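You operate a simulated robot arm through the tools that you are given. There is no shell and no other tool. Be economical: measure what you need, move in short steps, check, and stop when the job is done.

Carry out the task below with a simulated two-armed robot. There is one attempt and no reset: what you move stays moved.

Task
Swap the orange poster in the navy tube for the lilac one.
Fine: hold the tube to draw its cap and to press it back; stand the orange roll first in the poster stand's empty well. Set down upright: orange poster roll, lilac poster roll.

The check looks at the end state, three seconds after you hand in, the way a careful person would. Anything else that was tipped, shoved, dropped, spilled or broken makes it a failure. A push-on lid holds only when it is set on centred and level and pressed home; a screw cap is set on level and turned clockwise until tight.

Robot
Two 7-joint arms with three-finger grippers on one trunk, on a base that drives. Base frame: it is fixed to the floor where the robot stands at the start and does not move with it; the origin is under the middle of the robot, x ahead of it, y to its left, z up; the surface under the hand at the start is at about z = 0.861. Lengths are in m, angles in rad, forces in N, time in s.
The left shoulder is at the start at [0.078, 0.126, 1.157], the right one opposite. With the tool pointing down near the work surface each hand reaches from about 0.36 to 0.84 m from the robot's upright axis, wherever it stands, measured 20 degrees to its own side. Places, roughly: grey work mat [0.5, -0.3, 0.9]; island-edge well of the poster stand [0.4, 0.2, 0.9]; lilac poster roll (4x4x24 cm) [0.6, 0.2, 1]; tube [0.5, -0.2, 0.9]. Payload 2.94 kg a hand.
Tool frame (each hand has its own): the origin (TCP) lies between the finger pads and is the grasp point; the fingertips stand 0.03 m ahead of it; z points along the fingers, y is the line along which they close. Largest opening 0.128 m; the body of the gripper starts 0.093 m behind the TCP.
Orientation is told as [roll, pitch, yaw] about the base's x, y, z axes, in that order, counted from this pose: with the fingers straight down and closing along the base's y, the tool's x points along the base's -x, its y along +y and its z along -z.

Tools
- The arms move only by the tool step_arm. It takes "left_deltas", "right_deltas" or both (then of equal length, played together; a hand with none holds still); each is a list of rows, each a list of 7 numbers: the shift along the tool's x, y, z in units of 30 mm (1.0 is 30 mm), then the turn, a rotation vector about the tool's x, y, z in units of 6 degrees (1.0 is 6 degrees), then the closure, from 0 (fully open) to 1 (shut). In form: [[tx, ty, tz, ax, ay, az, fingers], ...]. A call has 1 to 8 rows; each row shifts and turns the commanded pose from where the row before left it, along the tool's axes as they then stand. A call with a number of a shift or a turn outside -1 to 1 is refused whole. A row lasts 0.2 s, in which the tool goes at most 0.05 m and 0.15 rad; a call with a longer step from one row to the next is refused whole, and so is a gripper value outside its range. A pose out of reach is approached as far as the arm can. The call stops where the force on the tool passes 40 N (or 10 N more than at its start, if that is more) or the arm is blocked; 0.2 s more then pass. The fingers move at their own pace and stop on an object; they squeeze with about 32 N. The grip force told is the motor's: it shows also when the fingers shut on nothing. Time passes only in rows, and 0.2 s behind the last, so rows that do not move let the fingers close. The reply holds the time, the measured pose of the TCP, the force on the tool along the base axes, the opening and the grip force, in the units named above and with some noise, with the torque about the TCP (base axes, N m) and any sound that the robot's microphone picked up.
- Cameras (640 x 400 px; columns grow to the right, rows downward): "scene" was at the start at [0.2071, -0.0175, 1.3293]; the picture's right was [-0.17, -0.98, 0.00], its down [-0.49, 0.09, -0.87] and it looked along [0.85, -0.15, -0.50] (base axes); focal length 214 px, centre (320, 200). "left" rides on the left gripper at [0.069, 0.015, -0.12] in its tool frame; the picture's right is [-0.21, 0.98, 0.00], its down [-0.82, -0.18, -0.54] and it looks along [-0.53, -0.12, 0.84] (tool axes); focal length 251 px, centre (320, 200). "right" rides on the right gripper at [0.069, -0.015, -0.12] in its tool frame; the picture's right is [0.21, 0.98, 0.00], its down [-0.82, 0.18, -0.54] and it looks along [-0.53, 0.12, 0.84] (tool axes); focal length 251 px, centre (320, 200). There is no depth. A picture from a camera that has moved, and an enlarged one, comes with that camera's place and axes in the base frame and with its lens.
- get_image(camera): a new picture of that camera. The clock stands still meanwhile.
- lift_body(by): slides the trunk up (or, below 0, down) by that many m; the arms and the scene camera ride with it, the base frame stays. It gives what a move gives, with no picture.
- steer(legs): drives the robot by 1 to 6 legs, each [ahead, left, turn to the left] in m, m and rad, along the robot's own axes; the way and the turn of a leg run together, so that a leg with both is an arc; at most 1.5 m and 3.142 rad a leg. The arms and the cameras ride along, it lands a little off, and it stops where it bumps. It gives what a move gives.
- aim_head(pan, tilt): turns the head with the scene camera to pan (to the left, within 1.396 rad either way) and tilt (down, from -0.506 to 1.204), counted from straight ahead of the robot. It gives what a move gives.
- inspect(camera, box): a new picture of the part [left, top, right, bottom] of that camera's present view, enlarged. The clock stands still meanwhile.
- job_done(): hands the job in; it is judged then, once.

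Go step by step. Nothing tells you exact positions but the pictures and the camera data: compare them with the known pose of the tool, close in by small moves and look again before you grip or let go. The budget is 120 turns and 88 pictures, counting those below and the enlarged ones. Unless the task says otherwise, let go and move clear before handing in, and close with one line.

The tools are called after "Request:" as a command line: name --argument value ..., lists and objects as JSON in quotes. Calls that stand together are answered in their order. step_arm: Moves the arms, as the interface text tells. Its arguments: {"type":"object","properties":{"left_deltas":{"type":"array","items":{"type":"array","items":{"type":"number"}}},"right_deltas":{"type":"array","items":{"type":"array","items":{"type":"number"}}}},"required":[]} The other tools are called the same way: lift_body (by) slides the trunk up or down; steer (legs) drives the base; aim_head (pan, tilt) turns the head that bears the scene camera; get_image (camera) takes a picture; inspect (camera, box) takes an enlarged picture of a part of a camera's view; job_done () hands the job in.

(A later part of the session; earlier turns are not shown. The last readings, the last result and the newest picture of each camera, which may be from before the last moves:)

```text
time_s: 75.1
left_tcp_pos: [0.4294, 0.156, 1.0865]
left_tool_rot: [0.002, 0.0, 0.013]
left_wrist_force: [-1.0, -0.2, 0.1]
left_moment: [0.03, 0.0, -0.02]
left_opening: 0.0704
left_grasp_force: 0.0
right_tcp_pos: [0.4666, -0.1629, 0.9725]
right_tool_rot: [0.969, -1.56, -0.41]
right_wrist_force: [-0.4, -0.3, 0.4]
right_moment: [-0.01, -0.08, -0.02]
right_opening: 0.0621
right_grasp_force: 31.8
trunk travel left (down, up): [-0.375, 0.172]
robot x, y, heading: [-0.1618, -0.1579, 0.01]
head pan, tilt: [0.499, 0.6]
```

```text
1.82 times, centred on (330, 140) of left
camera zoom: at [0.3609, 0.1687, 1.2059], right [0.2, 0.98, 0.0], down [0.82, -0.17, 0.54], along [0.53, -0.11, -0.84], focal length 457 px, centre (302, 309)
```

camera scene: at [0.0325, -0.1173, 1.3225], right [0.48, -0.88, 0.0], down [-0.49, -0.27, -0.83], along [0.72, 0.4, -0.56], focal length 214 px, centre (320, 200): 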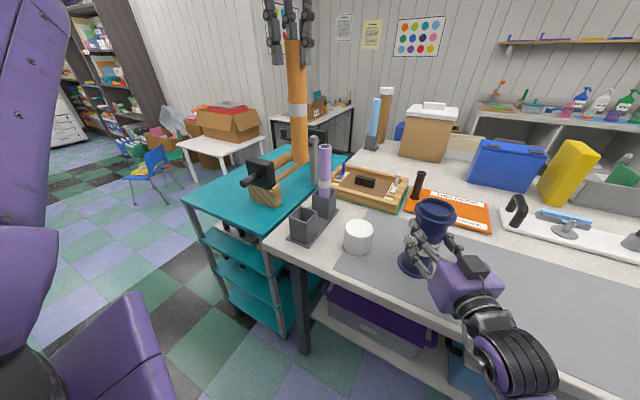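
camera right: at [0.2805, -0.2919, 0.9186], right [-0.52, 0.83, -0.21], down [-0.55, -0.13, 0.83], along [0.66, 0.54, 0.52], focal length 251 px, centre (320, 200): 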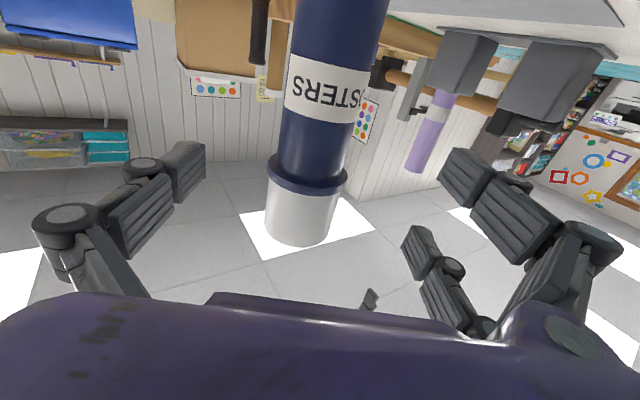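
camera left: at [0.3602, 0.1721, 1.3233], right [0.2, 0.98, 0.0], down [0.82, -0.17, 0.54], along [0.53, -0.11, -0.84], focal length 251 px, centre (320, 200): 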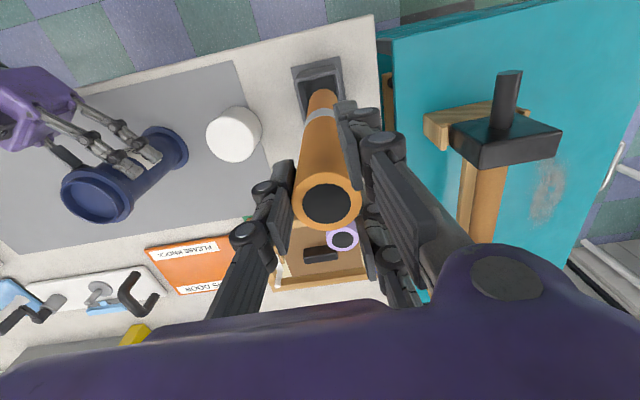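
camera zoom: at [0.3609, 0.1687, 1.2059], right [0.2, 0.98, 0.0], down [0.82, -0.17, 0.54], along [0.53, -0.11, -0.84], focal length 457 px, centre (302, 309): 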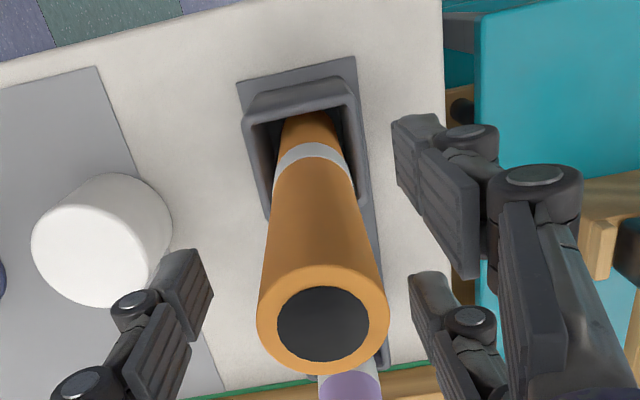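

Orange stands in its well. I rise and move over the lilac roll.

Request:
step_arm --left_deltas '[[0, 0, -0.5, 0, 0, 0, 0.2], [0, 0, -1, 0, 0, 0, 0], [0, 0, -1, 0, 0, 0, 0], [0, 0, -1, 0, 0, 0, 0], [0, 0, -0.5, 0, 0, 0, 0], [-1, 0, 0, 0, 0, 0, 0], [-1, 0, 0, 0, 0, 0, 0], [-1, 0, 0, 0, 0, 0, 0]]'

Request:
step_arm --left_deltas '[[-1, 0, 0, 0, 0, 0, 0], [0, 0, 0, 0, 0, 0, 0]]'

Request:
get_image --camera "left"

Request:
get_image --camera "scene"

```text
time_s: 76.9
left_tcp_pos: [0.5212, 0.1563, 1.2053]
left_tool_rot: [0.001, 0.001, 0.013]
left_wrist_force: [-0.2, -0.2, -0.8]
left_moment: [0.03, -0.01, 0.0]
left_opening: 0.128
left_grasp_force: 0.1
right_tcp_pos: [0.4667, -0.164, 0.9735]
right_tool_rot: [1.04, -1.559, -0.482]
right_wrist_force: [1.2, -0.7, 1.1]
right_moment: [-0.09, -0.2, 0.03]
right_opening: 0.062
right_grasp_force: 31.9
trunk travel left (down, up): [-0.375, 0.172]
robot x, y, heading: [-0.1619, -0.1577, 0.004]
head pan, tilt: [0.499, 0.6]
```

```text
time_s: 77.5
left_tcp_pos: [0.548, 0.1552, 1.206]
left_tool_rot: [0.0, -0.002, 0.013]
left_wrist_force: [0.1, -0.6, -0.6]
left_moment: [-0.03, 0.0, 0.02]
left_opening: 0.1279
left_grasp_force: 0.0
right_tcp_pos: [0.4656, -0.162, 0.9727]
right_tool_rot: [0.875, -1.56, -0.315]
right_wrist_force: [0.1, -1.0, 0.5]
right_moment: [-0.09, -0.04, -0.05]
right_opening: 0.0616
right_grasp_force: 32.3
trunk travel left (down, up): [-0.375, 0.172]
robot x, y, heading: [-0.1579, -0.1582, 0.004]
head pan, tilt: [0.499, 0.6]
```

```text
37 pictures are left
camera left: at [0.4788, 0.1689, 1.325], right [0.2, 0.98, 0.0], down [0.82, -0.17, 0.54], along [0.53, -0.11, -0.84], focal length 251 px, centre (320, 200)
```

left: 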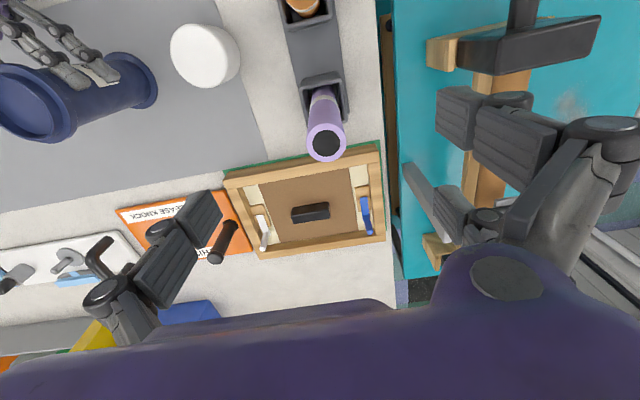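

```text
36 pictures are left
camera scene: at [0.0316, -0.1165, 1.3226], right [0.48, -0.88, 0.0], down [-0.49, -0.27, -0.83], along [0.72, 0.4, -0.56], focal length 214 px, centre (320, 200)
```

scene: 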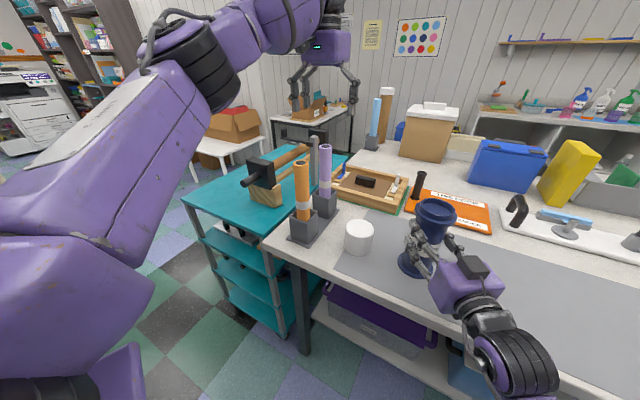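

The lilac top is at about (0.557, 0.157). I descend with fingers part-closed to stay clear of the press beside it.

Request:
step_arm --left_deltas '[[-0.3, 0.05, 0.5, 0, 0, 0, 0.3], [0, 0, 0.7, 0, 0, 0, 0.3], [0, 0, 0.7, 0, 0, 0, 0.3], [0, 0, 0.6, 0, 0, 0, 0.3], [0, 0, 0, 0, 0, 0, 0.3]]'

Request:
get_image --camera "left"

Request:
inspect --camera "scene" --box '[250, 60, 390, 220]'

```text
time_s: 78.7
left_tcp_pos: [0.56, 0.1579, 1.1323]
left_tool_rot: [0.001, 0.0, 0.011]
left_wrist_force: [-0.2, -0.1, 0.4]
left_moment: [-0.02, 0.02, -0.01]
left_opening: 0.0897
left_grasp_force: 0.1
right_tcp_pos: [0.4656, -0.1627, 0.9728]
right_tool_rot: [0.968, -1.559, -0.41]
right_wrist_force: [-0.5, -1.0, 1.3]
right_moment: [-0.09, -0.08, 0.01]
right_opening: 0.0618
right_grasp_force: 32.4
trunk travel left (down, up): [-0.375, 0.172]
robot x, y, heading: [-0.1624, -0.1566, 0.005]
head pan, tilt: [0.499, 0.6]
```

```text
35 pictures are left
camera left: at [0.491, 0.1712, 1.2518], right [0.2, 0.98, 0.0], down [0.82, -0.17, 0.54], along [0.53, -0.11, -0.84], focal length 251 px, centre (320, 200)
```

left: 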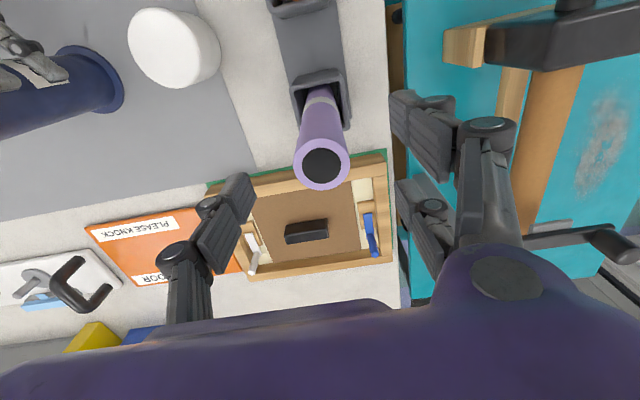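

```text
2.50 times, centred on (320, 140) of scene
camera zoom: at [0.0325, -0.1173, 1.3225], right [0.48, -0.88, 0.0], down [-0.49, -0.27, -0.83], along [0.72, 0.4, -0.56], focal length 536 px, centre (320, 350)
```

zoom: 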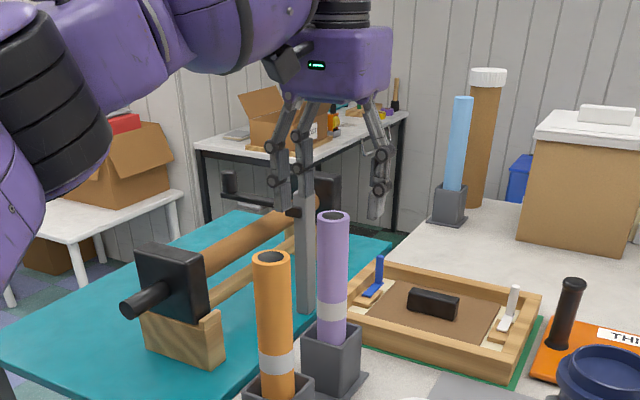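

Centred on the lilac roll. I descend to grip height and close gently.

Request:
step_arm --left_deltas '[[0, 0, 0.7, 0, 0, 0, 0.3], [0, 0, 0.7, 0, 0, 0, 0.3], [0, 0, 0, 0, 0, 0, 0.5], [0, 0, 0, 0, 0, 0, 0.65], [0, 0, 0, 0, 0, 0, 0.72], [0, 0, 0, 0, 0, 0, 0.74], [0, 0, 0, 0, 0, 0, 0.74]]'

```text
time_s: 80.3
left_tcp_pos: [0.5595, 0.1575, 1.0885]
left_tool_rot: [0.0, 0.0, 0.013]
left_wrist_force: [0.3, -0.4, -0.1]
left_moment: [-0.02, 0.0, -0.03]
left_opening: 0.0331
left_grasp_force: 0.1
right_tcp_pos: [0.465, -0.1617, 0.9729]
right_tool_rot: [0.966, -1.558, -0.406]
right_wrist_force: [-0.3, 0.0, 0.7]
right_moment: [-0.07, -0.04, 0.01]
right_opening: 0.0619
right_grasp_force: 31.9
trunk travel left (down, up): [-0.375, 0.172]
robot x, y, heading: [-0.1576, -0.1593, 0.002]
head pan, tilt: [0.499, 0.6]
```

Request:
step_arm --left_deltas '[[0, 0, 0, 0, 0, 0, 0.78], [0, 0, 0, 0, 0, 0, 0.82], [0, 0, 0, 0, 0, 0, 0.82]]'

Request:
inspect --camera "left" --box '[220, 80, 440, 260]'

```text
time_s: 81.1
left_tcp_pos: [0.5604, 0.1586, 1.0872]
left_tool_rot: [0.0, -0.001, 0.014]
left_wrist_force: [0.1, 0.0, 0.3]
left_moment: [-0.04, 0.03, -0.02]
left_opening: 0.025
left_grasp_force: 31.8
right_tcp_pos: [0.4657, -0.1629, 0.9727]
right_tool_rot: [0.962, -1.558, -0.406]
right_wrist_force: [0.0, -0.1, 1.3]
right_moment: [-0.03, -0.03, 0.0]
right_opening: 0.0623
right_grasp_force: 31.9
trunk travel left (down, up): [-0.375, 0.172]
robot x, y, heading: [-0.1613, -0.16, 0.002]
head pan, tilt: [0.499, 0.6]
```

```text
2.22 times, centred on (330, 170) of left
camera zoom: at [0.4904, 0.1712, 1.2074], right [0.2, 0.98, 0.0], down [0.82, -0.17, 0.54], along [0.53, -0.11, -0.84], focal length 559 px, centre (298, 267)
```

zoom: 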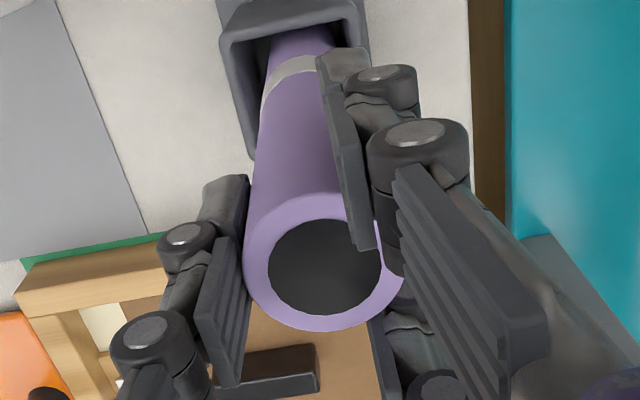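

Grip is firm. Lifting the lilac roll straight up out of its well.

Request:
step_arm --left_deltas '[[0, 0, -0.5, 0, 0, 0, 0.82], [0, 0, -1, 0, 0, 0, 0.82], [0, 0, -1, 0, 0, 0, 0.82], [0, 0, -1, 0, 0, 0, 0.82], [0, 0, -1, 0, 0, 0, 0.82], [0, 0, -1, 0, 0, 0, 0.82], [0, 0, -1, 0, 0, 0, 0.82], [0, 0, -1, 0, 0, 0, 0.82]]'

Request:
get_image --camera "scene"

```text
time_s: 82.9
left_tcp_pos: [0.5268, 0.1462, 1.2969]
left_tool_rot: [0.002, -0.005, 0.014]
left_wrist_force: [0.0, 0.6, -0.5]
left_moment: [0.0, 0.0, -0.05]
left_opening: 0.0247
left_grasp_force: 32.5
left hand out of reach, approached as far as the arm can: row 6, 7, 8
right_tcp_pos: [0.4667, -0.1629, 0.973]
right_tool_rot: [0.969, -1.557, -0.412]
right_wrist_force: [-0.3, -0.9, 0.3]
right_moment: [-0.1, 0.01, 0.01]
right_opening: 0.0622
right_grasp_force: 31.7
trunk travel left (down, up): [-0.375, 0.172]
robot x, y, heading: [-0.165, -0.1601, 0.003]
head pan, tilt: [0.499, 0.6]
```

```text
32 pictures are left
camera scene: at [0.0317, -0.1177, 1.3226], right [0.48, -0.88, 0.0], down [-0.49, -0.27, -0.83], along [0.72, 0.4, -0.56], focal length 214 px, centre (320, 200)
```

scene: 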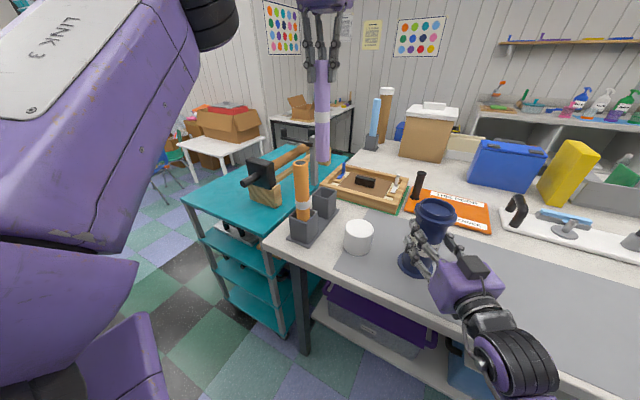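

Lilac is out cleanly (bottom near z 1.07). Moving it over the tube and raising slightly.

Request:
step_arm --left_deltas '[[0, -1, 0, 0, 0, 0, 0.82], [0, -1, 0, 0, 0, 0, 0.82], [0.2, -1, -0.2, 0, 0, 0, 0.82], [0.2, -1, -0.2, 0, 0, 0, 0.82], [0.3, -1, -0.2, 0, 0, 0, 0.82], [0.3, -1, 0, 0, 0, 0, 0.82], [0, 0, 0, 0, 0, 0, 0.82]]'

Request:
aim_head --pan 0.1 --tilt 0.55

Request:
get_image --camera "scene"

```text
time_s: 84.5
left_tcp_pos: [0.5007, -0.0335, 1.3131]
left_tool_rot: [0.0, -0.002, 0.011]
left_wrist_force: [0.2, 0.1, -0.1]
left_moment: [-0.03, -0.01, 0.02]
left_opening: 0.0246
left_grasp_force: 31.9
right_tcp_pos: [0.4664, -0.1622, 0.9718]
right_tool_rot: [0.921, -1.56, -0.362]
right_wrist_force: [1.1, 0.3, 1.1]
right_moment: [-0.08, -0.12, -0.01]
right_opening: 0.0621
right_grasp_force: 31.9
trunk travel left (down, up): [-0.375, 0.172]
robot x, y, heading: [-0.1637, -0.1569, 0.006]
head pan, tilt: [0.499, 0.6]
```

```text
time_s: 85.3
left_tcp_pos: [0.5015, -0.0339, 1.3134]
left_tool_rot: [0.0, 0.0, 0.013]
left_wrist_force: [-0.1, 0.2, -0.9]
left_moment: [0.01, -0.01, -0.01]
left_opening: 0.0244
left_grasp_force: 32.2
right_tcp_pos: [0.466, -0.1622, 0.9726]
right_tool_rot: [0.96, -1.558, -0.403]
right_wrist_force: [0.0, -0.1, 0.7]
right_moment: [-0.07, -0.08, -0.02]
right_opening: 0.062
right_grasp_force: 32.3
trunk travel left (down, up): [-0.375, 0.172]
robot x, y, heading: [-0.1649, -0.1584, 0.002]
head pan, tilt: [0.099, 0.55]
```

```text
31 pictures are left
camera scene: at [0.036, -0.1215, 1.3259], right [0.43, -0.9, 0.0], down [-0.48, -0.23, -0.85], along [0.76, 0.36, -0.53], focal length 214 px, centre (320, 200)
```

scene: 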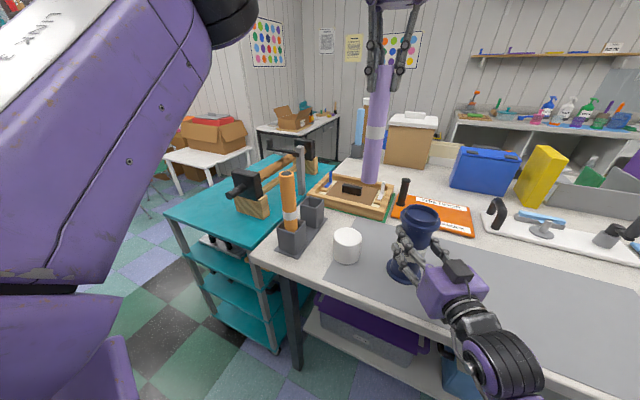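

Request:
step_arm --left_deltas '[[0.25, -1, 0, 0, 0, 0, 0.82], [0.25, -1, 0, 0, 0, 0, 0.82], [0.25, -1, 0, 0, 0, 0, 0.82], [0.25, -1, 0, 0, 0, 0, 0.82], [0, -0.1, 0, 0, 0, 0, 0.82], [0, 0, 0, 0, 0, 0, 0.82]]'

Request:
get_image --camera "scene"

Request:
get_image --camera "left"

```text
time_s: 86.8
left_tcp_pos: [0.4716, -0.1574, 1.3147]
left_tool_rot: [-0.001, -0.001, 0.012]
left_wrist_force: [0.3, -0.4, -1.2]
left_moment: [0.0, 0.0, -0.01]
left_opening: 0.0241
left_grasp_force: 32.1
right_tcp_pos: [0.4664, -0.1622, 0.9728]
right_tool_rot: [0.976, -1.56, -0.417]
right_wrist_force: [1.0, -0.4, 0.3]
right_moment: [-0.08, -0.12, -0.01]
right_opening: 0.062
right_grasp_force: 31.6
trunk travel left (down, up): [-0.375, 0.172]
robot x, y, heading: [-0.1607, -0.1588, -0.001]
head pan, tilt: [0.099, 0.55]
```

```text
30 pictures are left
camera scene: at [0.0362, -0.1215, 1.3266], right [0.43, -0.9, 0.0], down [-0.47, -0.23, -0.85], along [0.77, 0.37, -0.53], focal length 214 px, centre (320, 200)
```

scene: 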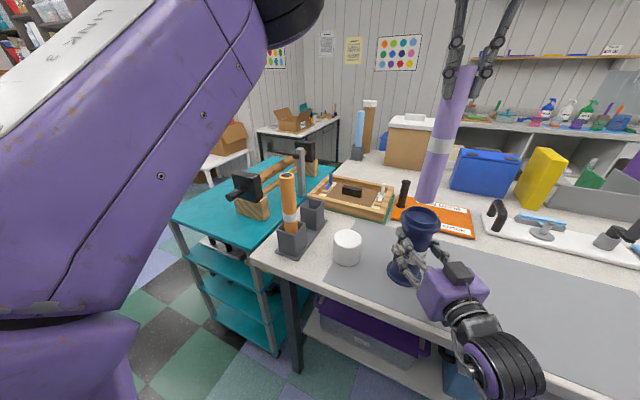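

```text
29 pictures are left
camera left: at [0.4018, -0.1438, 1.4336], right [0.2, 0.98, 0.0], down [0.82, -0.17, 0.54], along [0.53, -0.11, -0.84], focal length 251 px, centre (320, 200)
```

left: 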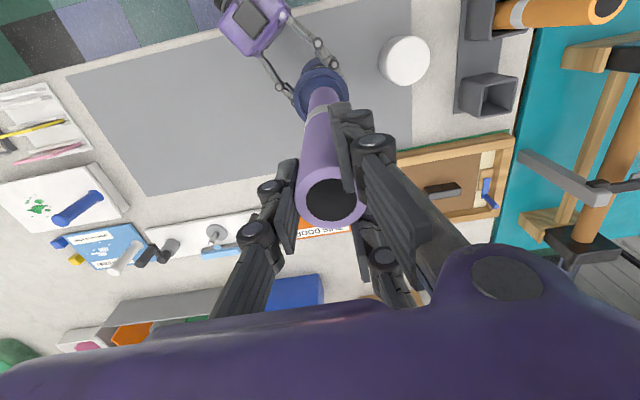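

Request:
inspect --camera "scene" --box '[380, 150, 470, 250]'

Request:
inspect --camera "left" --box '[270, 40, 370, 140]'

```text
4.00 times, centred on (425, 200) of scene
camera zoom: at [0.0362, -0.1215, 1.3266], right [0.43, -0.9, 0.0], down [-0.47, -0.23, -0.85], along [0.77, 0.37, -0.53], focal length 858 px, centre (-100, 200)
```

zoom: 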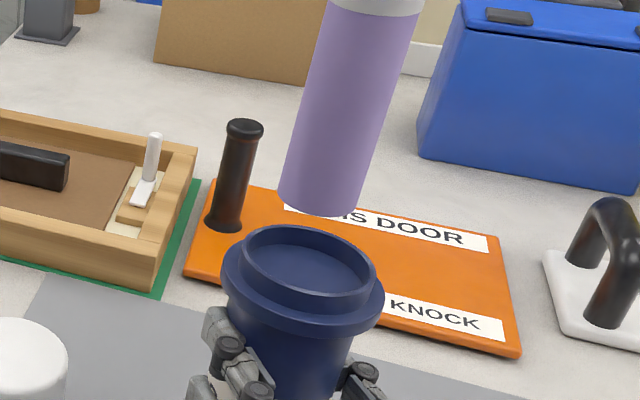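

```text
4.00 times, centred on (320, 90) of left
camera zoom: at [0.4018, -0.1438, 1.4336], right [0.2, 0.98, 0.0], down [0.82, -0.17, 0.54], along [0.53, -0.11, -0.84], focal length 1006 px, centre (320, 640)
```

zoom: 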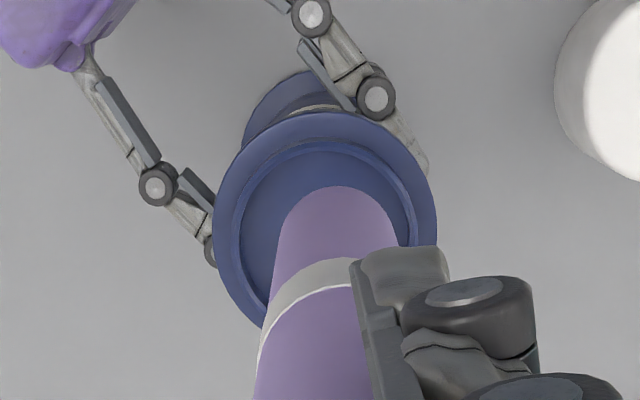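

The roll bottom sits above the mouth with about 3 mm offset; I correct and lower into the mouth.

Request:
step_arm --left_deltas '[[0, -0.12, 0.3, 0, 0, 0, 0.82], [0, 0, 0.5, 0, 0, 0, 0.82], [0, 0, 0.5, 0, 0, 0, 0.82], [0, 0, 0.7, 0, 0, 0, 0.82], [0, 0, 0, 0, 0, 0, 0.82]]'

Request:
inspect --camera "scene" --box '[320, 110, 490, 260]'

Request:
inspect --camera "left" --box '[270, 40, 370, 140]'

```text
time_s: 88.0
left_tcp_pos: [0.4719, -0.1627, 1.2537]
left_tool_rot: [-0.001, -0.002, 0.012]
left_wrist_force: [-0.5, 0.4, -0.2]
left_moment: [-0.02, 0.02, -0.01]
left_opening: 0.0242
left_grasp_force: 32.4
right_tcp_pos: [0.4642, -0.1634, 0.9725]
right_tool_rot: [0.959, -1.558, -0.401]
right_wrist_force: [0.0, 0.4, 0.7]
right_moment: [-0.09, -0.02, 0.01]
right_opening: 0.0621
right_grasp_force: 32.1
trunk travel left (down, up): [-0.375, 0.172]
robot x, y, heading: [-0.163, -0.1601, 0.01]
head pan, tilt: [0.099, 0.55]
```

```text
2.67 times, centred on (405, 185) of scene
camera zoom: at [0.0443, -0.1506, 1.327], right [0.1, -0.99, 0.0], down [-0.52, -0.05, -0.85], along [0.85, 0.09, -0.52], focal length 572 px, centre (93, 240)
```

zoom: 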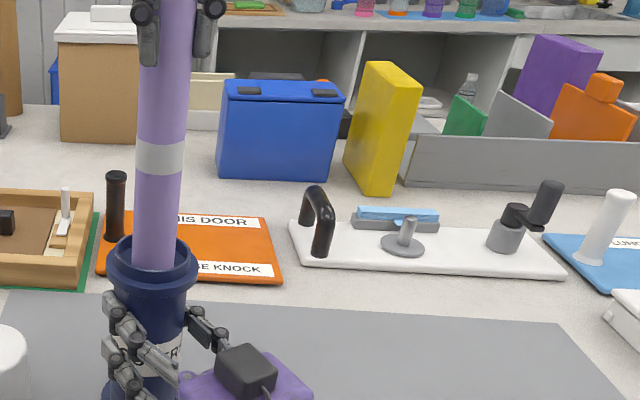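

```text
4.00 times, centred on (320, 90) of left
camera zoom: at [0.4041, -0.1498, 1.3726], right [0.2, 0.98, 0.0], down [0.82, -0.17, 0.54], along [0.53, -0.11, -0.84], focal length 1006 px, centre (320, 640)
```

zoom: 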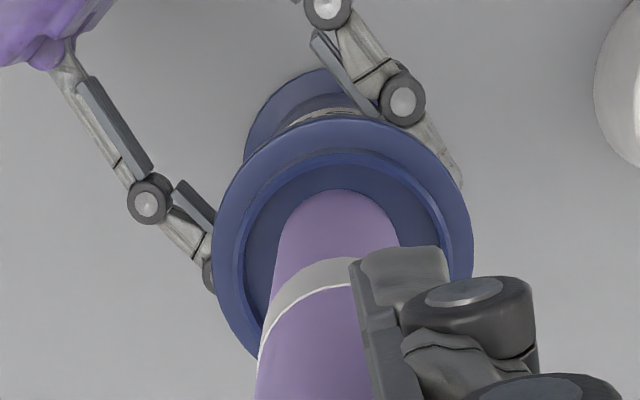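

The roll is inside the mouth. Lowering it to the bottom.

Request:
step_arm --left_deltas '[[0, 0.1, 0.7, 0, 0, 0, 0.82], [0, 0, 0.8, 0, 0, 0, 0.82], [0, 0, 0.8, 0, 0, 0, 0.82], [0, 0, 0.8, 0, 0, 0, 0.82], [0, 0, 0.8, 0, 0, 0, 0.82], [0, 0, 0.8, 0, 0, 0, 0.82], [0, 0, 0, 0, 0, 0, 0.82]]'

Request:
inspect --camera "scene" --box '[270, 80, 430, 280]'

```text
time_s: 89.5
left_tcp_pos: [0.4736, -0.1583, 1.1138]
left_tool_rot: [0.001, -0.002, 0.013]
left_wrist_force: [-0.1, 0.0, -1.1]
left_moment: [0.0, 0.0, 0.01]
left_opening: 0.024
left_grasp_force: 32.1
right_tcp_pos: [0.4651, -0.1634, 0.9729]
right_tool_rot: [0.966, -1.559, -0.408]
right_wrist_force: [0.8, 0.0, 1.2]
right_moment: [-0.1, -0.05, -0.03]
right_opening: 0.0619
right_grasp_force: 31.9
trunk travel left (down, up): [-0.375, 0.172]
robot x, y, heading: [-0.1643, -0.1616, 0.008]
head pan, tilt: [0.099, 0.55]
```

```text
2.00 times, centred on (350, 180) of scene
camera zoom: at [0.0444, -0.1507, 1.327], right [0.1, -0.99, 0.0], down [-0.52, -0.05, -0.85], along [0.85, 0.09, -0.52], focal length 429 px, centre (260, 240)
```

zoom: 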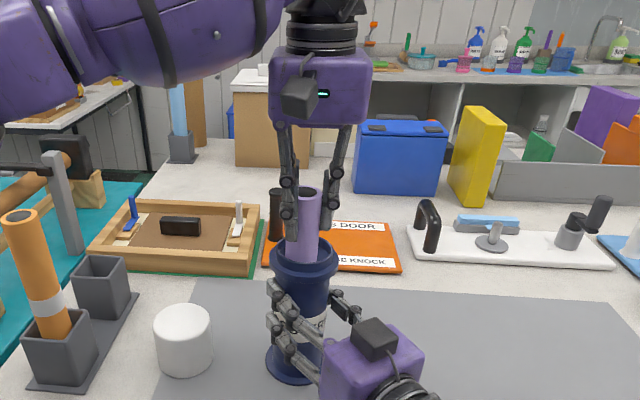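

Request:
step_arm --left_deltas '[[0, 0, 0.3, 0, 0, 0, 0.82], [0, 0, 0.15, 0, 0, 0, 0.82], [0, 0, 0.12, 0, 0, 0, 0.82], [0, 0, 0.12, 0, 0, 0, 0.82], [0, 0, 0.12, 0, 0, 0, 0.82], [0, 0, 0, 0, 0, 0, 0.82]]'

```text
time_s: 91.0
left_tcp_pos: [0.4756, -0.1592, 1.0888]
left_tool_rot: [-0.001, -0.002, 0.013]
left_wrist_force: [0.2, -1.4, 3.3]
left_moment: [-0.15, 0.18, 0.04]
left_opening: 0.0243
left_grasp_force: 31.6
right_tcp_pos: [0.4663, -0.1635, 0.9729]
right_tool_rot: [0.937, -1.557, -0.381]
right_wrist_force: [1.5, 1.9, -0.9]
right_moment: [-0.07, -0.33, 0.0]
right_opening: 0.0623
right_grasp_force: 31.8
trunk travel left (down, up): [-0.375, 0.172]
robot x, y, heading: [-0.1633, -0.1585, 0.003]
head pan, tilt: [0.099, 0.55]
```

Light contact at the expected depth: the lilac roll is down. Releasing and rising.

Request:
step_arm --left_deltas '[[0, 0, 0, 0, 0, 0, 0.7], [0, 0, 0, 0, 0, 0, 0.5], [0, 0, 0, 0, 0, 0, 0.3], [0, 0, 0, 0, 0, 0, 0.2]]'

Request:
step_arm --left_deltas '[[0, 0, -0.5, 0, 0, 0, 0.1], [0, 0, -1, 0, 0, 0, 0], [0, 0, -1, 0, 0, 0, 0], [0, 0, -0.6, 0, 0, 0, 0], [0, 0, 0, 0, 0, 0, 0]]'

Request:
get_image --camera "left"

Request:
inspect --camera "scene" --box '[190, 110, 390, 290]'

```text
time_s: 92.0
left_tcp_pos: [0.4731, -0.1595, 1.0873]
left_tool_rot: [0.0, 0.0, 0.012]
left_wrist_force: [0.2, -0.2, -0.5]
left_moment: [-0.02, 0.02, -0.02]
left_opening: 0.1026
left_grasp_force: 0.0
right_tcp_pos: [0.4661, -0.1628, 0.9731]
right_tool_rot: [0.96, -1.56, -0.404]
right_wrist_force: [0.2, 0.0, 1.1]
right_moment: [-0.11, -0.07, -0.02]
right_opening: 0.0623
right_grasp_force: 32.0
trunk travel left (down, up): [-0.375, 0.172]
robot x, y, heading: [-0.1637, -0.1591, 0.007]
head pan, tilt: [0.099, 0.55]
```

```text
time_s: 93.2
left_tcp_pos: [0.4732, -0.1597, 1.1827]
left_tool_rot: [0.0, 0.0, 0.013]
left_wrist_force: [-0.3, 0.0, 0.5]
left_moment: [0.01, -0.01, -0.02]
left_opening: 0.128
left_grasp_force: 0.2
right_tcp_pos: [0.4655, -0.1631, 0.9722]
right_tool_rot: [0.956, -1.559, -0.398]
right_wrist_force: [-0.6, -0.4, 0.9]
right_moment: [-0.05, -0.05, -0.02]
right_opening: 0.062
right_grasp_force: 32.1
trunk travel left (down, up): [-0.375, 0.172]
robot x, y, heading: [-0.1604, -0.1604, 0.007]
head pan, tilt: [0.099, 0.55]
```

```text
23 pictures are left
camera left: at [0.4043, -0.147, 1.3018], right [0.2, 0.98, 0.0], down [0.82, -0.17, 0.54], along [0.53, -0.11, -0.84], focal length 251 px, centre (320, 200)
```

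left: 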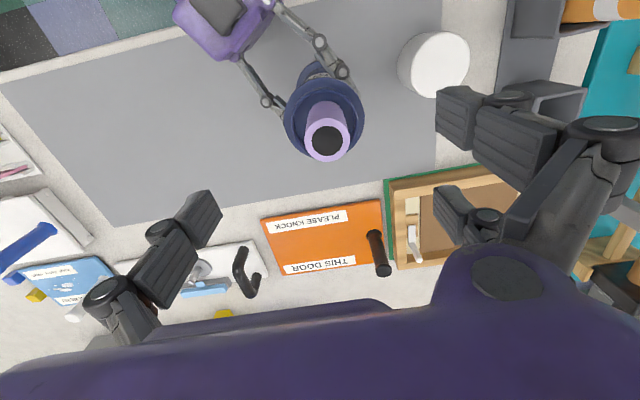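

```text
2.22 times, centred on (290, 200) of scene
camera zoom: at [0.0444, -0.1506, 1.327], right [0.1, -0.99, 0.0], down [-0.52, -0.05, -0.85], along [0.85, 0.09, -0.52], focal length 477 px, centre (387, 200)
```

zoom: 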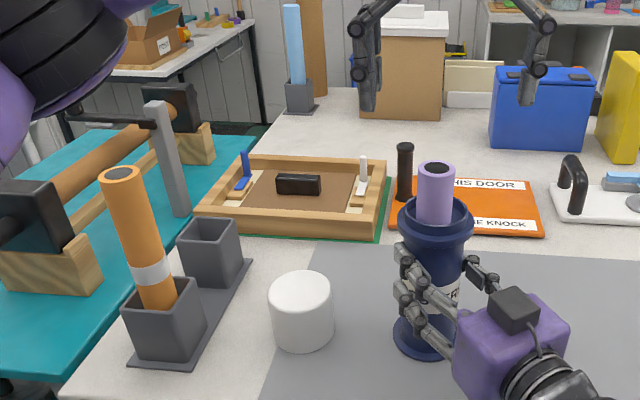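

The lilac roll is seated in the tube at the same height as orange was. Now I fetch the cap at (0.458, 0.002).

Request:
step_arm --left_deltas '[[0.1, 1, 0, 0, 0, 0, 0], [0.1, 1, 0, 0, 0, 0, 0], [0.1, 1, 0, 0, 0, 0, 0], [0.1, 1, 0, 0, 0, 0, 0], [0.1, 1, 0, 0, 0, 0, 0], [0, 0.37, 0.5, 0, 0, 0, 0], [0, 0, 1, 0, 0, 0, 0], [0, 0, 1, 0, 0, 0, 0]]'

Request:
step_arm --left_deltas '[[0, 0, 1, 0, 0, 0, 0], [0, 0, 1, 0, 0, 0, 0], [0, 0, 0.5, 0, 0, 0, 0], [0, 0, 0, 0, 0, 0, 0]]'

Request:
get_image --camera "left"

```text
time_s: 95.0
left_tcp_pos: [0.4556, 0.0047, 1.106]
left_tool_rot: [-0.001, -0.002, 0.013]
left_wrist_force: [0.2, -0.1, -0.3]
left_moment: [-0.01, -0.02, -0.02]
left_opening: 0.128
left_grasp_force: 0.1
right_tcp_pos: [0.4661, -0.1646, 0.9723]
right_tool_rot: [0.942, -1.559, -0.386]
right_wrist_force: [0.6, 1.1, -0.4]
right_moment: [-0.02, -0.11, 0.0]
right_opening: 0.0618
right_grasp_force: 32.2
trunk travel left (down, up): [-0.375, 0.172]
robot x, y, heading: [-0.1627, -0.1574, 0.009]
head pan, tilt: [0.099, 0.55]
```

```text
time_s: 96.0
left_tcp_pos: [0.4545, 0.002, 1.033]
left_tool_rot: [0.002, -0.002, 0.013]
left_wrist_force: [-0.2, -0.2, -0.6]
left_moment: [-0.02, -0.01, 0.03]
left_opening: 0.1276
left_grasp_force: 0.0
right_tcp_pos: [0.4668, -0.1629, 0.9718]
right_tool_rot: [0.958, -1.559, -0.401]
right_wrist_force: [0.6, -1.2, 0.6]
right_moment: [-0.05, -0.09, 0.03]
right_opening: 0.0622
right_grasp_force: 31.8
trunk travel left (down, up): [-0.375, 0.172]
robot x, y, heading: [-0.1638, -0.1569, 0.008]
head pan, tilt: [0.099, 0.55]
```

```text
21 pictures are left
camera left: at [0.3847, 0.0153, 1.1519], right [0.2, 0.98, 0.0], down [0.82, -0.17, 0.54], along [0.53, -0.11, -0.84], focal length 251 px, centre (320, 200)
```

left: 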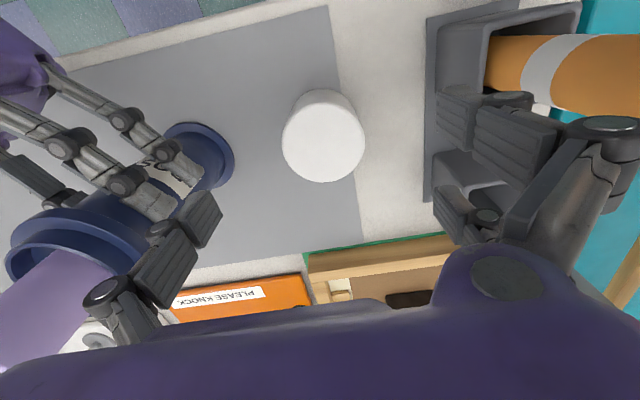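

Cap is right below. I partly close for clearance, descend and look before gripping.

Request:
step_arm --left_deltas '[[-0.12, 0, 1, 0, 0, 0, 0.2], [0, 0, 1, 0, 0, 0, 0.2], [0, 0, 1, 0, 0, 0, 0.2], [0, 0, 1, 0, 0, 0, 0.2], [0, 0, 0.3, 0, 0, 0, 0.2], [0, 0, 0, 0, 0, 0, 0.2]]'

Request:
inspect --camera "scene" --box '[190, 130, 370, 280]'

```text
time_s: 97.3
left_tcp_pos: [0.4586, 0.001, 0.9022]
left_tool_rot: [-0.001, 0.002, 0.013]
left_wrist_force: [-0.3, 0.4, -0.1]
left_moment: [-0.01, 0.0, -0.02]
left_opening: 0.1024
left_grasp_force: 0.1
right_tcp_pos: [0.4662, -0.1623, 0.9719]
right_tool_rot: [0.958, -1.557, -0.401]
right_wrist_force: [1.3, 1.1, 0.4]
right_moment: [-0.04, -0.11, 0.03]
right_opening: 0.0622
right_grasp_force: 31.7
trunk travel left (down, up): [-0.375, 0.172]
robot x, y, heading: [-0.1631, -0.1558, 0.009]
head pan, tilt: [0.099, 0.55]
```

```text
2.67 times, centred on (280, 205) of scene
camera zoom: at [0.0445, -0.1506, 1.327], right [0.1, -0.99, 0.0], down [-0.52, -0.05, -0.85], along [0.85, 0.09, -0.52], focal length 572 px, centre (427, 187)
```

zoom: 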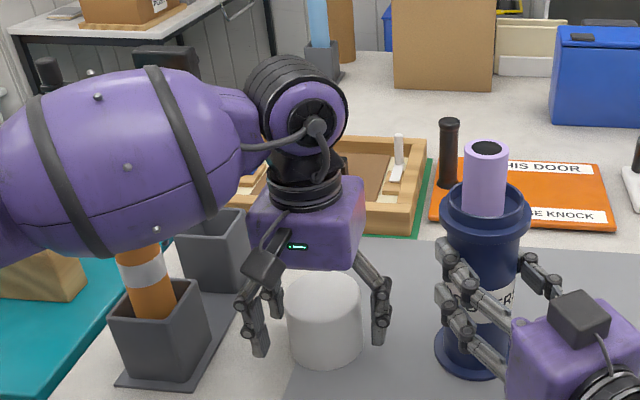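

Hand straddles the cap and the forearm clears the orange roll, which hasn't moved. Gripping the cap and lifting.

Request:
step_arm --left_deltas '[[0, 0, 0, 0, 0, 0, 0.3], [0, 0, 0, 0, 0, 0, 0.5], [0, 0, 0, 0, 0, 0, 1], [0, 0, 0, 0, 0, 0, 1]]'

Request:
step_arm --left_deltas '[[0, 0, -0.5, 0, 0, 0, 1], [0, 0, -1, 0, 0, 0, 1], [0, 0, -1, 0, 0, 0, 1], [0, 0, -1, 0, 0, 0, 1], [0, 0, -1, 0, 0, 0, 1], [0, 0, -1, 0, 0, 0, 1], [0, 0, -1, 0, 0, 0, 1], [0, 0, -1, 0, 0, 0, 1]]'

Request:
step_arm --left_deltas '[[0, 0, -1, 0, 0, 0, 1], [0, 0, -1, 0, 0, 0, 1], [0, 0, -1, 0, 0, 0, 1], [0, 0, 0, 0, 0, 0, 1]]'

Request:
step_arm --left_deltas '[[-0.1, -1, 0, 0, 0, 0, 1], [-0.1, -1, 0, 0, 0, 0, 1], [-0.1, -1, 0, 0, 0, 0, 1], [0, -1, 0, 0, 0, 0, 1], [0, -1, 0, 0, 0, 0, 1], [0, -0.3, 0, 0, 0, 0, 1], [0, 0, 0, 0, 0, 0, 1]]'

Request:
inspect --camera "scene" --box '[270, 60, 430, 280]'

Request:
get_image --camera "left"

```text
time_s: 98.3
left_tcp_pos: [0.4598, 0.0019, 0.9018]
left_tool_rot: [0.0, 0.0, 0.011]
left_wrist_force: [0.0, 0.0, -0.2]
left_moment: [0.01, -0.01, -0.01]
left_opening: 0.0783
left_grasp_force: 32.1
right_tcp_pos: [0.4657, -0.1636, 0.9728]
right_tool_rot: [0.957, -1.557, -0.401]
right_wrist_force: [0.6, 0.5, 1.2]
right_moment: [-0.08, -0.1, -0.04]
right_opening: 0.0622
right_grasp_force: 31.7
trunk travel left (down, up): [-0.375, 0.172]
robot x, y, heading: [-0.1629, -0.1566, 0.003]
head pan, tilt: [0.099, 0.55]
```

```text
time_s: 100.2
left_tcp_pos: [0.4587, 0.0009, 1.1261]
left_tool_rot: [0.002, 0.0, 0.012]
left_wrist_force: [0.0, 0.2, -0.6]
left_moment: [0.0, 0.0, -0.01]
left_opening: 0.0781
left_grasp_force: 32.4
right_tcp_pos: [0.4662, -0.1634, 0.9729]
right_tool_rot: [0.963, -1.558, -0.405]
right_wrist_force: [-0.6, -1.1, 0.7]
right_moment: [-0.13, 0.01, -0.02]
right_opening: 0.0621
right_grasp_force: 32.4
trunk travel left (down, up): [-0.375, 0.172]
robot x, y, heading: [-0.1626, -0.1596, 0.005]
head pan, tilt: [0.099, 0.55]
```

```text
time_s: 101.2
left_tcp_pos: [0.4614, 0.0033, 1.2168]
left_tool_rot: [0.0, 0.001, 0.012]
left_wrist_force: [-0.2, -0.7, -0.5]
left_moment: [0.01, -0.01, 0.01]
left_opening: 0.0781
left_grasp_force: 32.1
right_tcp_pos: [0.4658, -0.164, 0.9719]
right_tool_rot: [0.95, -1.558, -0.392]
right_wrist_force: [0.5, -0.9, -0.3]
right_moment: [-0.09, -0.12, -0.01]
right_opening: 0.0622
right_grasp_force: 31.9
trunk travel left (down, up): [-0.375, 0.172]
robot x, y, heading: [-0.1616, -0.1589, 0.007]
head pan, tilt: [0.099, 0.55]
```

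```text
time_s: 102.8
left_tcp_pos: [0.4721, -0.1583, 1.2163]
left_tool_rot: [0.001, -0.001, 0.013]
left_wrist_force: [-1.1, 0.0, -0.7]
left_moment: [-0.01, 0.0, 0.01]
left_opening: 0.0778
left_grasp_force: 32.1
right_tcp_pos: [0.465, -0.1635, 0.9722]
right_tool_rot: [0.96, -1.559, -0.403]
right_wrist_force: [-0.4, -0.5, 0.6]
right_moment: [-0.08, -0.11, 0.01]
right_opening: 0.062
right_grasp_force: 31.5
trunk travel left (down, up): [-0.375, 0.172]
robot x, y, heading: [-0.1626, -0.1582, 0.01]
head pan, tilt: [0.099, 0.55]
```

```text
1.82 times, centred on (350, 170) of scene
camera zoom: at [0.0445, -0.1507, 1.327], right [0.1, -0.99, 0.0], down [-0.52, -0.05, -0.85], along [0.85, 0.09, -0.52], focal length 390 px, centre (266, 254)
```

zoom: 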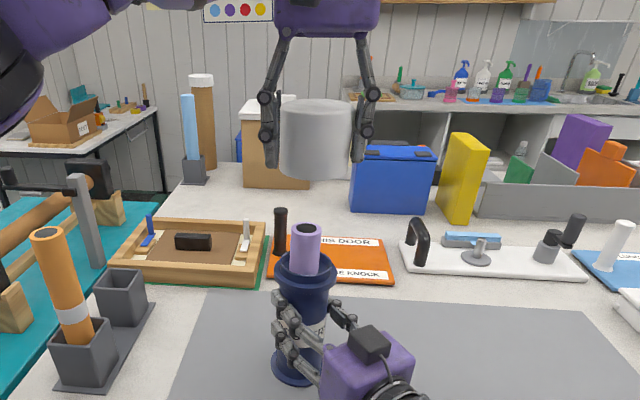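

```text
18 pictures are left
camera left: at [0.4034, -0.1457, 1.3359], right [0.2, 0.98, 0.0], down [0.82, -0.17, 0.54], along [0.53, -0.11, -0.84], focal length 251 px, centre (320, 200)
```

left: 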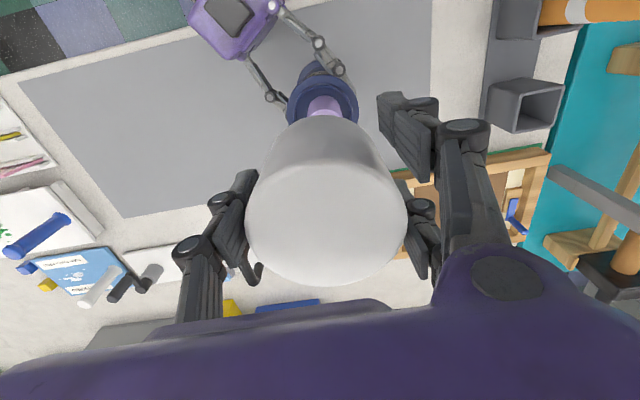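

Cap is over the tube. I set x to the value at which it was drawn, lower to just above the roll and check.

Request:
step_arm --left_deltas '[[0.15, 0, 1, 0, 0, 0, 1], [0, 0, 0.9, 0, 0, 0, 1], [0, 0, 0, 0, 0, 0, 1]]'

Request:
inspect --camera "scene" --box '[300, 100, 400, 260]'

Request:
get_image --camera "right"

```text
time_s: 103.5
left_tcp_pos: [0.4694, -0.158, 1.1606]
left_tool_rot: [-0.001, -0.002, 0.012]
left_wrist_force: [0.0, -0.1, 0.0]
left_moment: [-0.03, 0.0, -0.01]
left_opening: 0.0781
left_grasp_force: 32.4
right_tcp_pos: [0.4666, -0.1637, 0.9724]
right_tool_rot: [0.953, -1.56, -0.396]
right_wrist_force: [-1.1, 1.0, 1.7]
right_moment: [-0.09, -0.01, -0.02]
right_opening: 0.0621
right_grasp_force: 31.6
trunk travel left (down, up): [-0.375, 0.172]
robot x, y, heading: [-0.161, -0.1571, 0.005]
head pan, tilt: [0.099, 0.55]
```

```text
2.50 times, centred on (350, 180) of scene
camera zoom: at [0.0444, -0.1505, 1.327], right [0.1, -0.99, 0.0], down [-0.52, -0.05, -0.85], along [0.85, 0.09, -0.52], focal length 536 px, centre (245, 250)
```

zoom: 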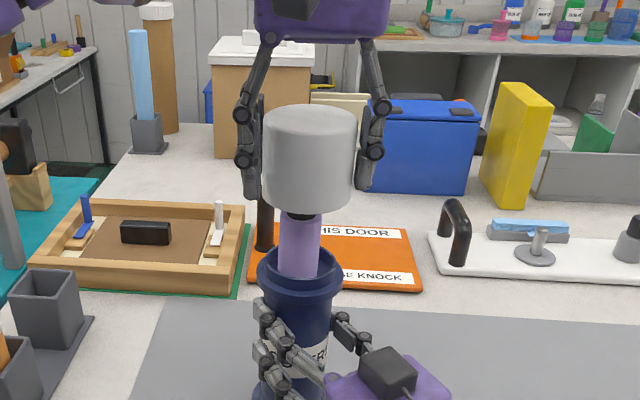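

```text
16 pictures are left
camera right: at [0.3715, -0.2383, 0.9038], right [-0.52, 0.83, -0.21], down [-0.55, -0.14, 0.83], along [0.66, 0.54, 0.52], focal length 251 px, centre (320, 200)
```

right: 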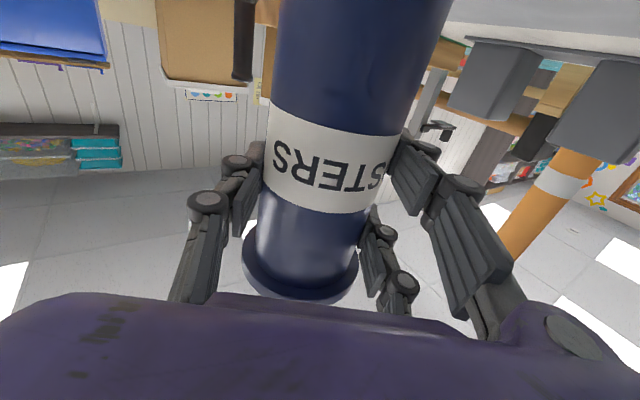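

Alignment matches the tube axis. Lowering over the roll.

Request:
step_arm --left_deltas '[[0.04, 0, 0.6, 0, 0, 0, 1], [0, 0, 0.6, 0, 0, 0, 1], [0, 0, 0.5, 0, 0, 0, 1], [0, 0, 0, 0, 0, 0, 1]]'

Request:
inspect --camera "scene" --box '[300, 120, 400, 240]'

```text
time_s: 104.5
left_tcp_pos: [0.465, -0.1551, 1.11]
left_tool_rot: [-0.001, -0.002, 0.011]
left_wrist_force: [-0.9, -0.1, 0.0]
left_moment: [0.02, -0.02, 0.04]
left_opening: 0.078
left_grasp_force: 31.4
right_tcp_pos: [0.4666, -0.1619, 0.9731]
right_tool_rot: [0.961, -1.558, -0.404]
right_wrist_force: [0.5, -0.7, -0.5]
right_moment: [-0.05, -0.12, 0.01]
right_opening: 0.0618
right_grasp_force: 31.9
trunk travel left (down, up): [-0.375, 0.172]
robot x, y, heading: [-0.1652, -0.1569, 0.004]
head pan, tilt: [0.099, 0.55]
```

```text
3.33 times, centred on (350, 180) of scene
camera zoom: at [0.0445, -0.1506, 1.327], right [0.1, -0.99, 0.0], down [-0.52, -0.05, -0.85], along [0.85, 0.09, -0.52], focal length 715 px, centre (220, 267)
```

zoom: 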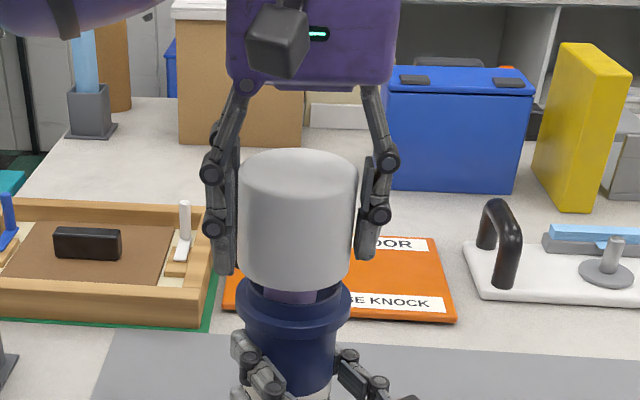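

Collar and cap are centred to within a millimetre or two. Pressing the cap down in small steps.

Request:
step_arm --left_deltas '[[0, 0, 0.3, 0, 0, 0, 1], [0, 0, 0.2, 0, 0, 0, 1], [0, 0, 0.15, 0, 0, 0, 1], [0, 0, 0.15, 0, 0, 0, 1], [0, 0, 0.1, 0, 0, 0, 1], [0, 0, 0, 0, 0, 0, 1]]'

```text
time_s: 106.0
left_tcp_pos: [0.4651, -0.1577, 1.0831]
left_tool_rot: [-0.002, -0.003, 0.01]
left_wrist_force: [-4.6, -2.9, 28.4]
left_moment: [0.68, -0.79, 0.01]
left_opening: 0.0784
left_grasp_force: 32.1
right_tcp_pos: [0.4641, -0.1633, 0.9722]
right_tool_rot: [0.749, -1.56, -0.193]
right_wrist_force: [12.7, 5.8, -5.7]
right_moment: [-1.16, -0.71, 0.1]
right_opening: 0.0622
right_grasp_force: 32.4
trunk travel left (down, up): [-0.375, 0.172]
robot x, y, heading: [-0.1623, -0.1613, 0.003]
head pan, tilt: [0.099, 0.55]
```

Resistance of 28 N near the seat height, but no snap yet. Pressing further.

Request:
step_arm --left_deltas '[[0, 0, 0.1, 0, 0, 0, 1], [0, 0, 0.1, 0, 0, 0, 1], [0, 0, 0.1, 0, 0, 0, 1], [0, 0, 0, 0, 0, 0, 1]]'

Request:
inspect --camera "scene" --box '[300, 120, 400, 240]'

```text
time_s: 107.0
left_tcp_pos: [0.4647, -0.1566, 1.0759]
left_tool_rot: [-0.001, -0.007, 0.011]
left_wrist_force: [0.6, 1.4, 32.3]
left_moment: [0.18, -0.54, 0.02]
left_opening: 0.078
left_grasp_force: 32.0
right_tcp_pos: [0.4641, -0.1628, 0.9723]
right_tool_rot: [0.895, -1.559, -0.339]
right_wrist_force: [-1.7, 2.2, -11.7]
right_moment: [-0.18, -0.66, 0.16]
right_opening: 0.0619
right_grasp_force: 31.9
trunk travel left (down, up): [-0.375, 0.172]
robot x, y, heading: [-0.1618, -0.1562, 0.003]
head pan, tilt: [0.099, 0.55]
```

```text
3.33 times, centred on (350, 180) of scene
camera zoom: at [0.0426, -0.1501, 1.3273], right [0.1, -0.99, 0.0], down [-0.52, -0.05, -0.85], along [0.85, 0.09, -0.52], focal length 715 px, centre (220, 267)
```

zoom: 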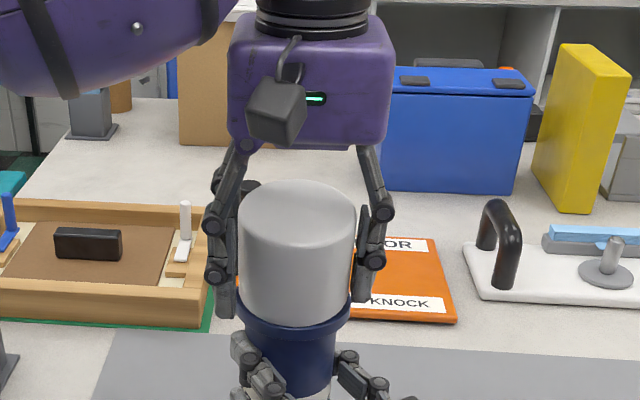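

The cap looks flush with the collar, but no snap was heard and the fingers may be slipping at 32 N. I'll release, rise, and press on its top centre with closed fingers.

Request:
step_arm --left_deltas '[[0, 0, -0.1, 0, 0, 0, 0.7], [0, 0, 0, 0, 0, 0, 0.2], [0, 0, 0, 0, 0, 0, 0.1], [0, 0, 0, 0, 0, 0, 0]]'

Request:
step_arm --left_deltas '[[0, 0, -0.5, 0, 0, 0, 0], [0, 0, -1, 0, 0, 0, 0], [0, 0, -1, 0, 0, 0, 0], [0, 0, -0.5, 0, 0, 0, 0], [0, 0, 0, 0, 0, 0, 0.5], [0, 0, 0, 0, 0, 0, 1], [0, 0, 0, 0, 0, 0, 1]]'

Request:
inspect --camera "scene" --box '[300, 120, 400, 240]'

Request:
get_image --camera "left"

```text
time_s: 108.0
left_tcp_pos: [0.465, -0.1571, 1.077]
left_tool_rot: [0.001, 0.0, 0.012]
left_wrist_force: [0.4, 0.1, 0.2]
left_moment: [0.03, 0.01, -0.01]
left_opening: 0.1277
left_grasp_force: 0.1
right_tcp_pos: [0.466, -0.1628, 0.9723]
right_tool_rot: [0.993, -1.559, -0.436]
right_wrist_force: [0.9, -0.2, -2.2]
right_moment: [0.01, 0.03, 0.01]
right_opening: 0.0622
right_grasp_force: 31.8
trunk travel left (down, up): [-0.375, 0.172]
robot x, y, heading: [-0.1627, -0.1593, 0.002]
head pan, tilt: [0.099, 0.55]
```

```text
time_s: 109.5
left_tcp_pos: [0.4632, -0.1579, 1.1667]
left_tool_rot: [0.001, 0.0, 0.013]
left_wrist_force: [0.3, -0.1, 0.4]
left_moment: [0.01, -0.01, -0.01]
left_opening: 0.0116
left_grasp_force: 3.7
right_tcp_pos: [0.4659, -0.1632, 0.9718]
right_tool_rot: [0.967, -1.56, -0.41]
right_wrist_force: [-0.4, 0.3, -0.4]
right_moment: [-0.11, -0.05, 0.0]
right_opening: 0.0621
right_grasp_force: 32.1
trunk travel left (down, up): [-0.375, 0.172]
robot x, y, heading: [-0.1661, -0.1578, 0.006]
head pan, tilt: [0.099, 0.55]
```

```text
3.33 times, centred on (350, 180) of scene
camera zoom: at [0.0445, -0.1506, 1.327], right [0.1, -0.99, 0.0], down [-0.52, -0.05, -0.85], along [0.85, 0.09, -0.52], focal length 715 px, centre (220, 267)
```

zoom: 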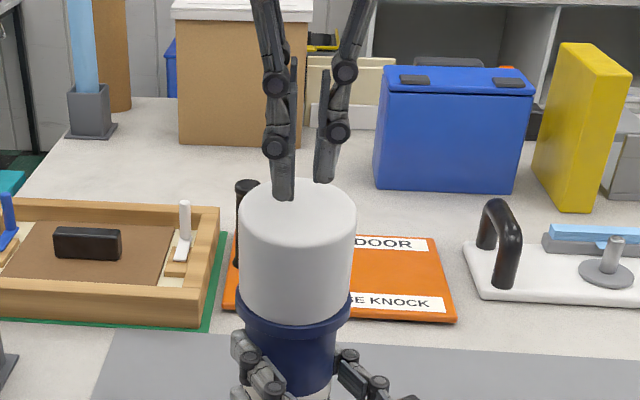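

```text
12 pictures are left
camera left: at [0.3945, -0.1446, 1.2856], right [0.2, 0.98, 0.0], down [0.82, -0.17, 0.54], along [0.53, -0.11, -0.84], focal length 251 px, centre (320, 200)
```

left: 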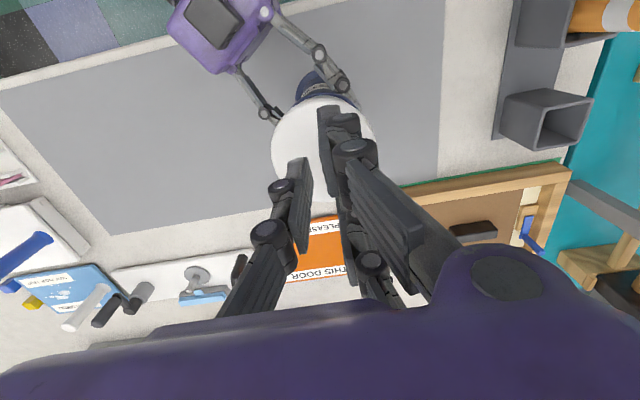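

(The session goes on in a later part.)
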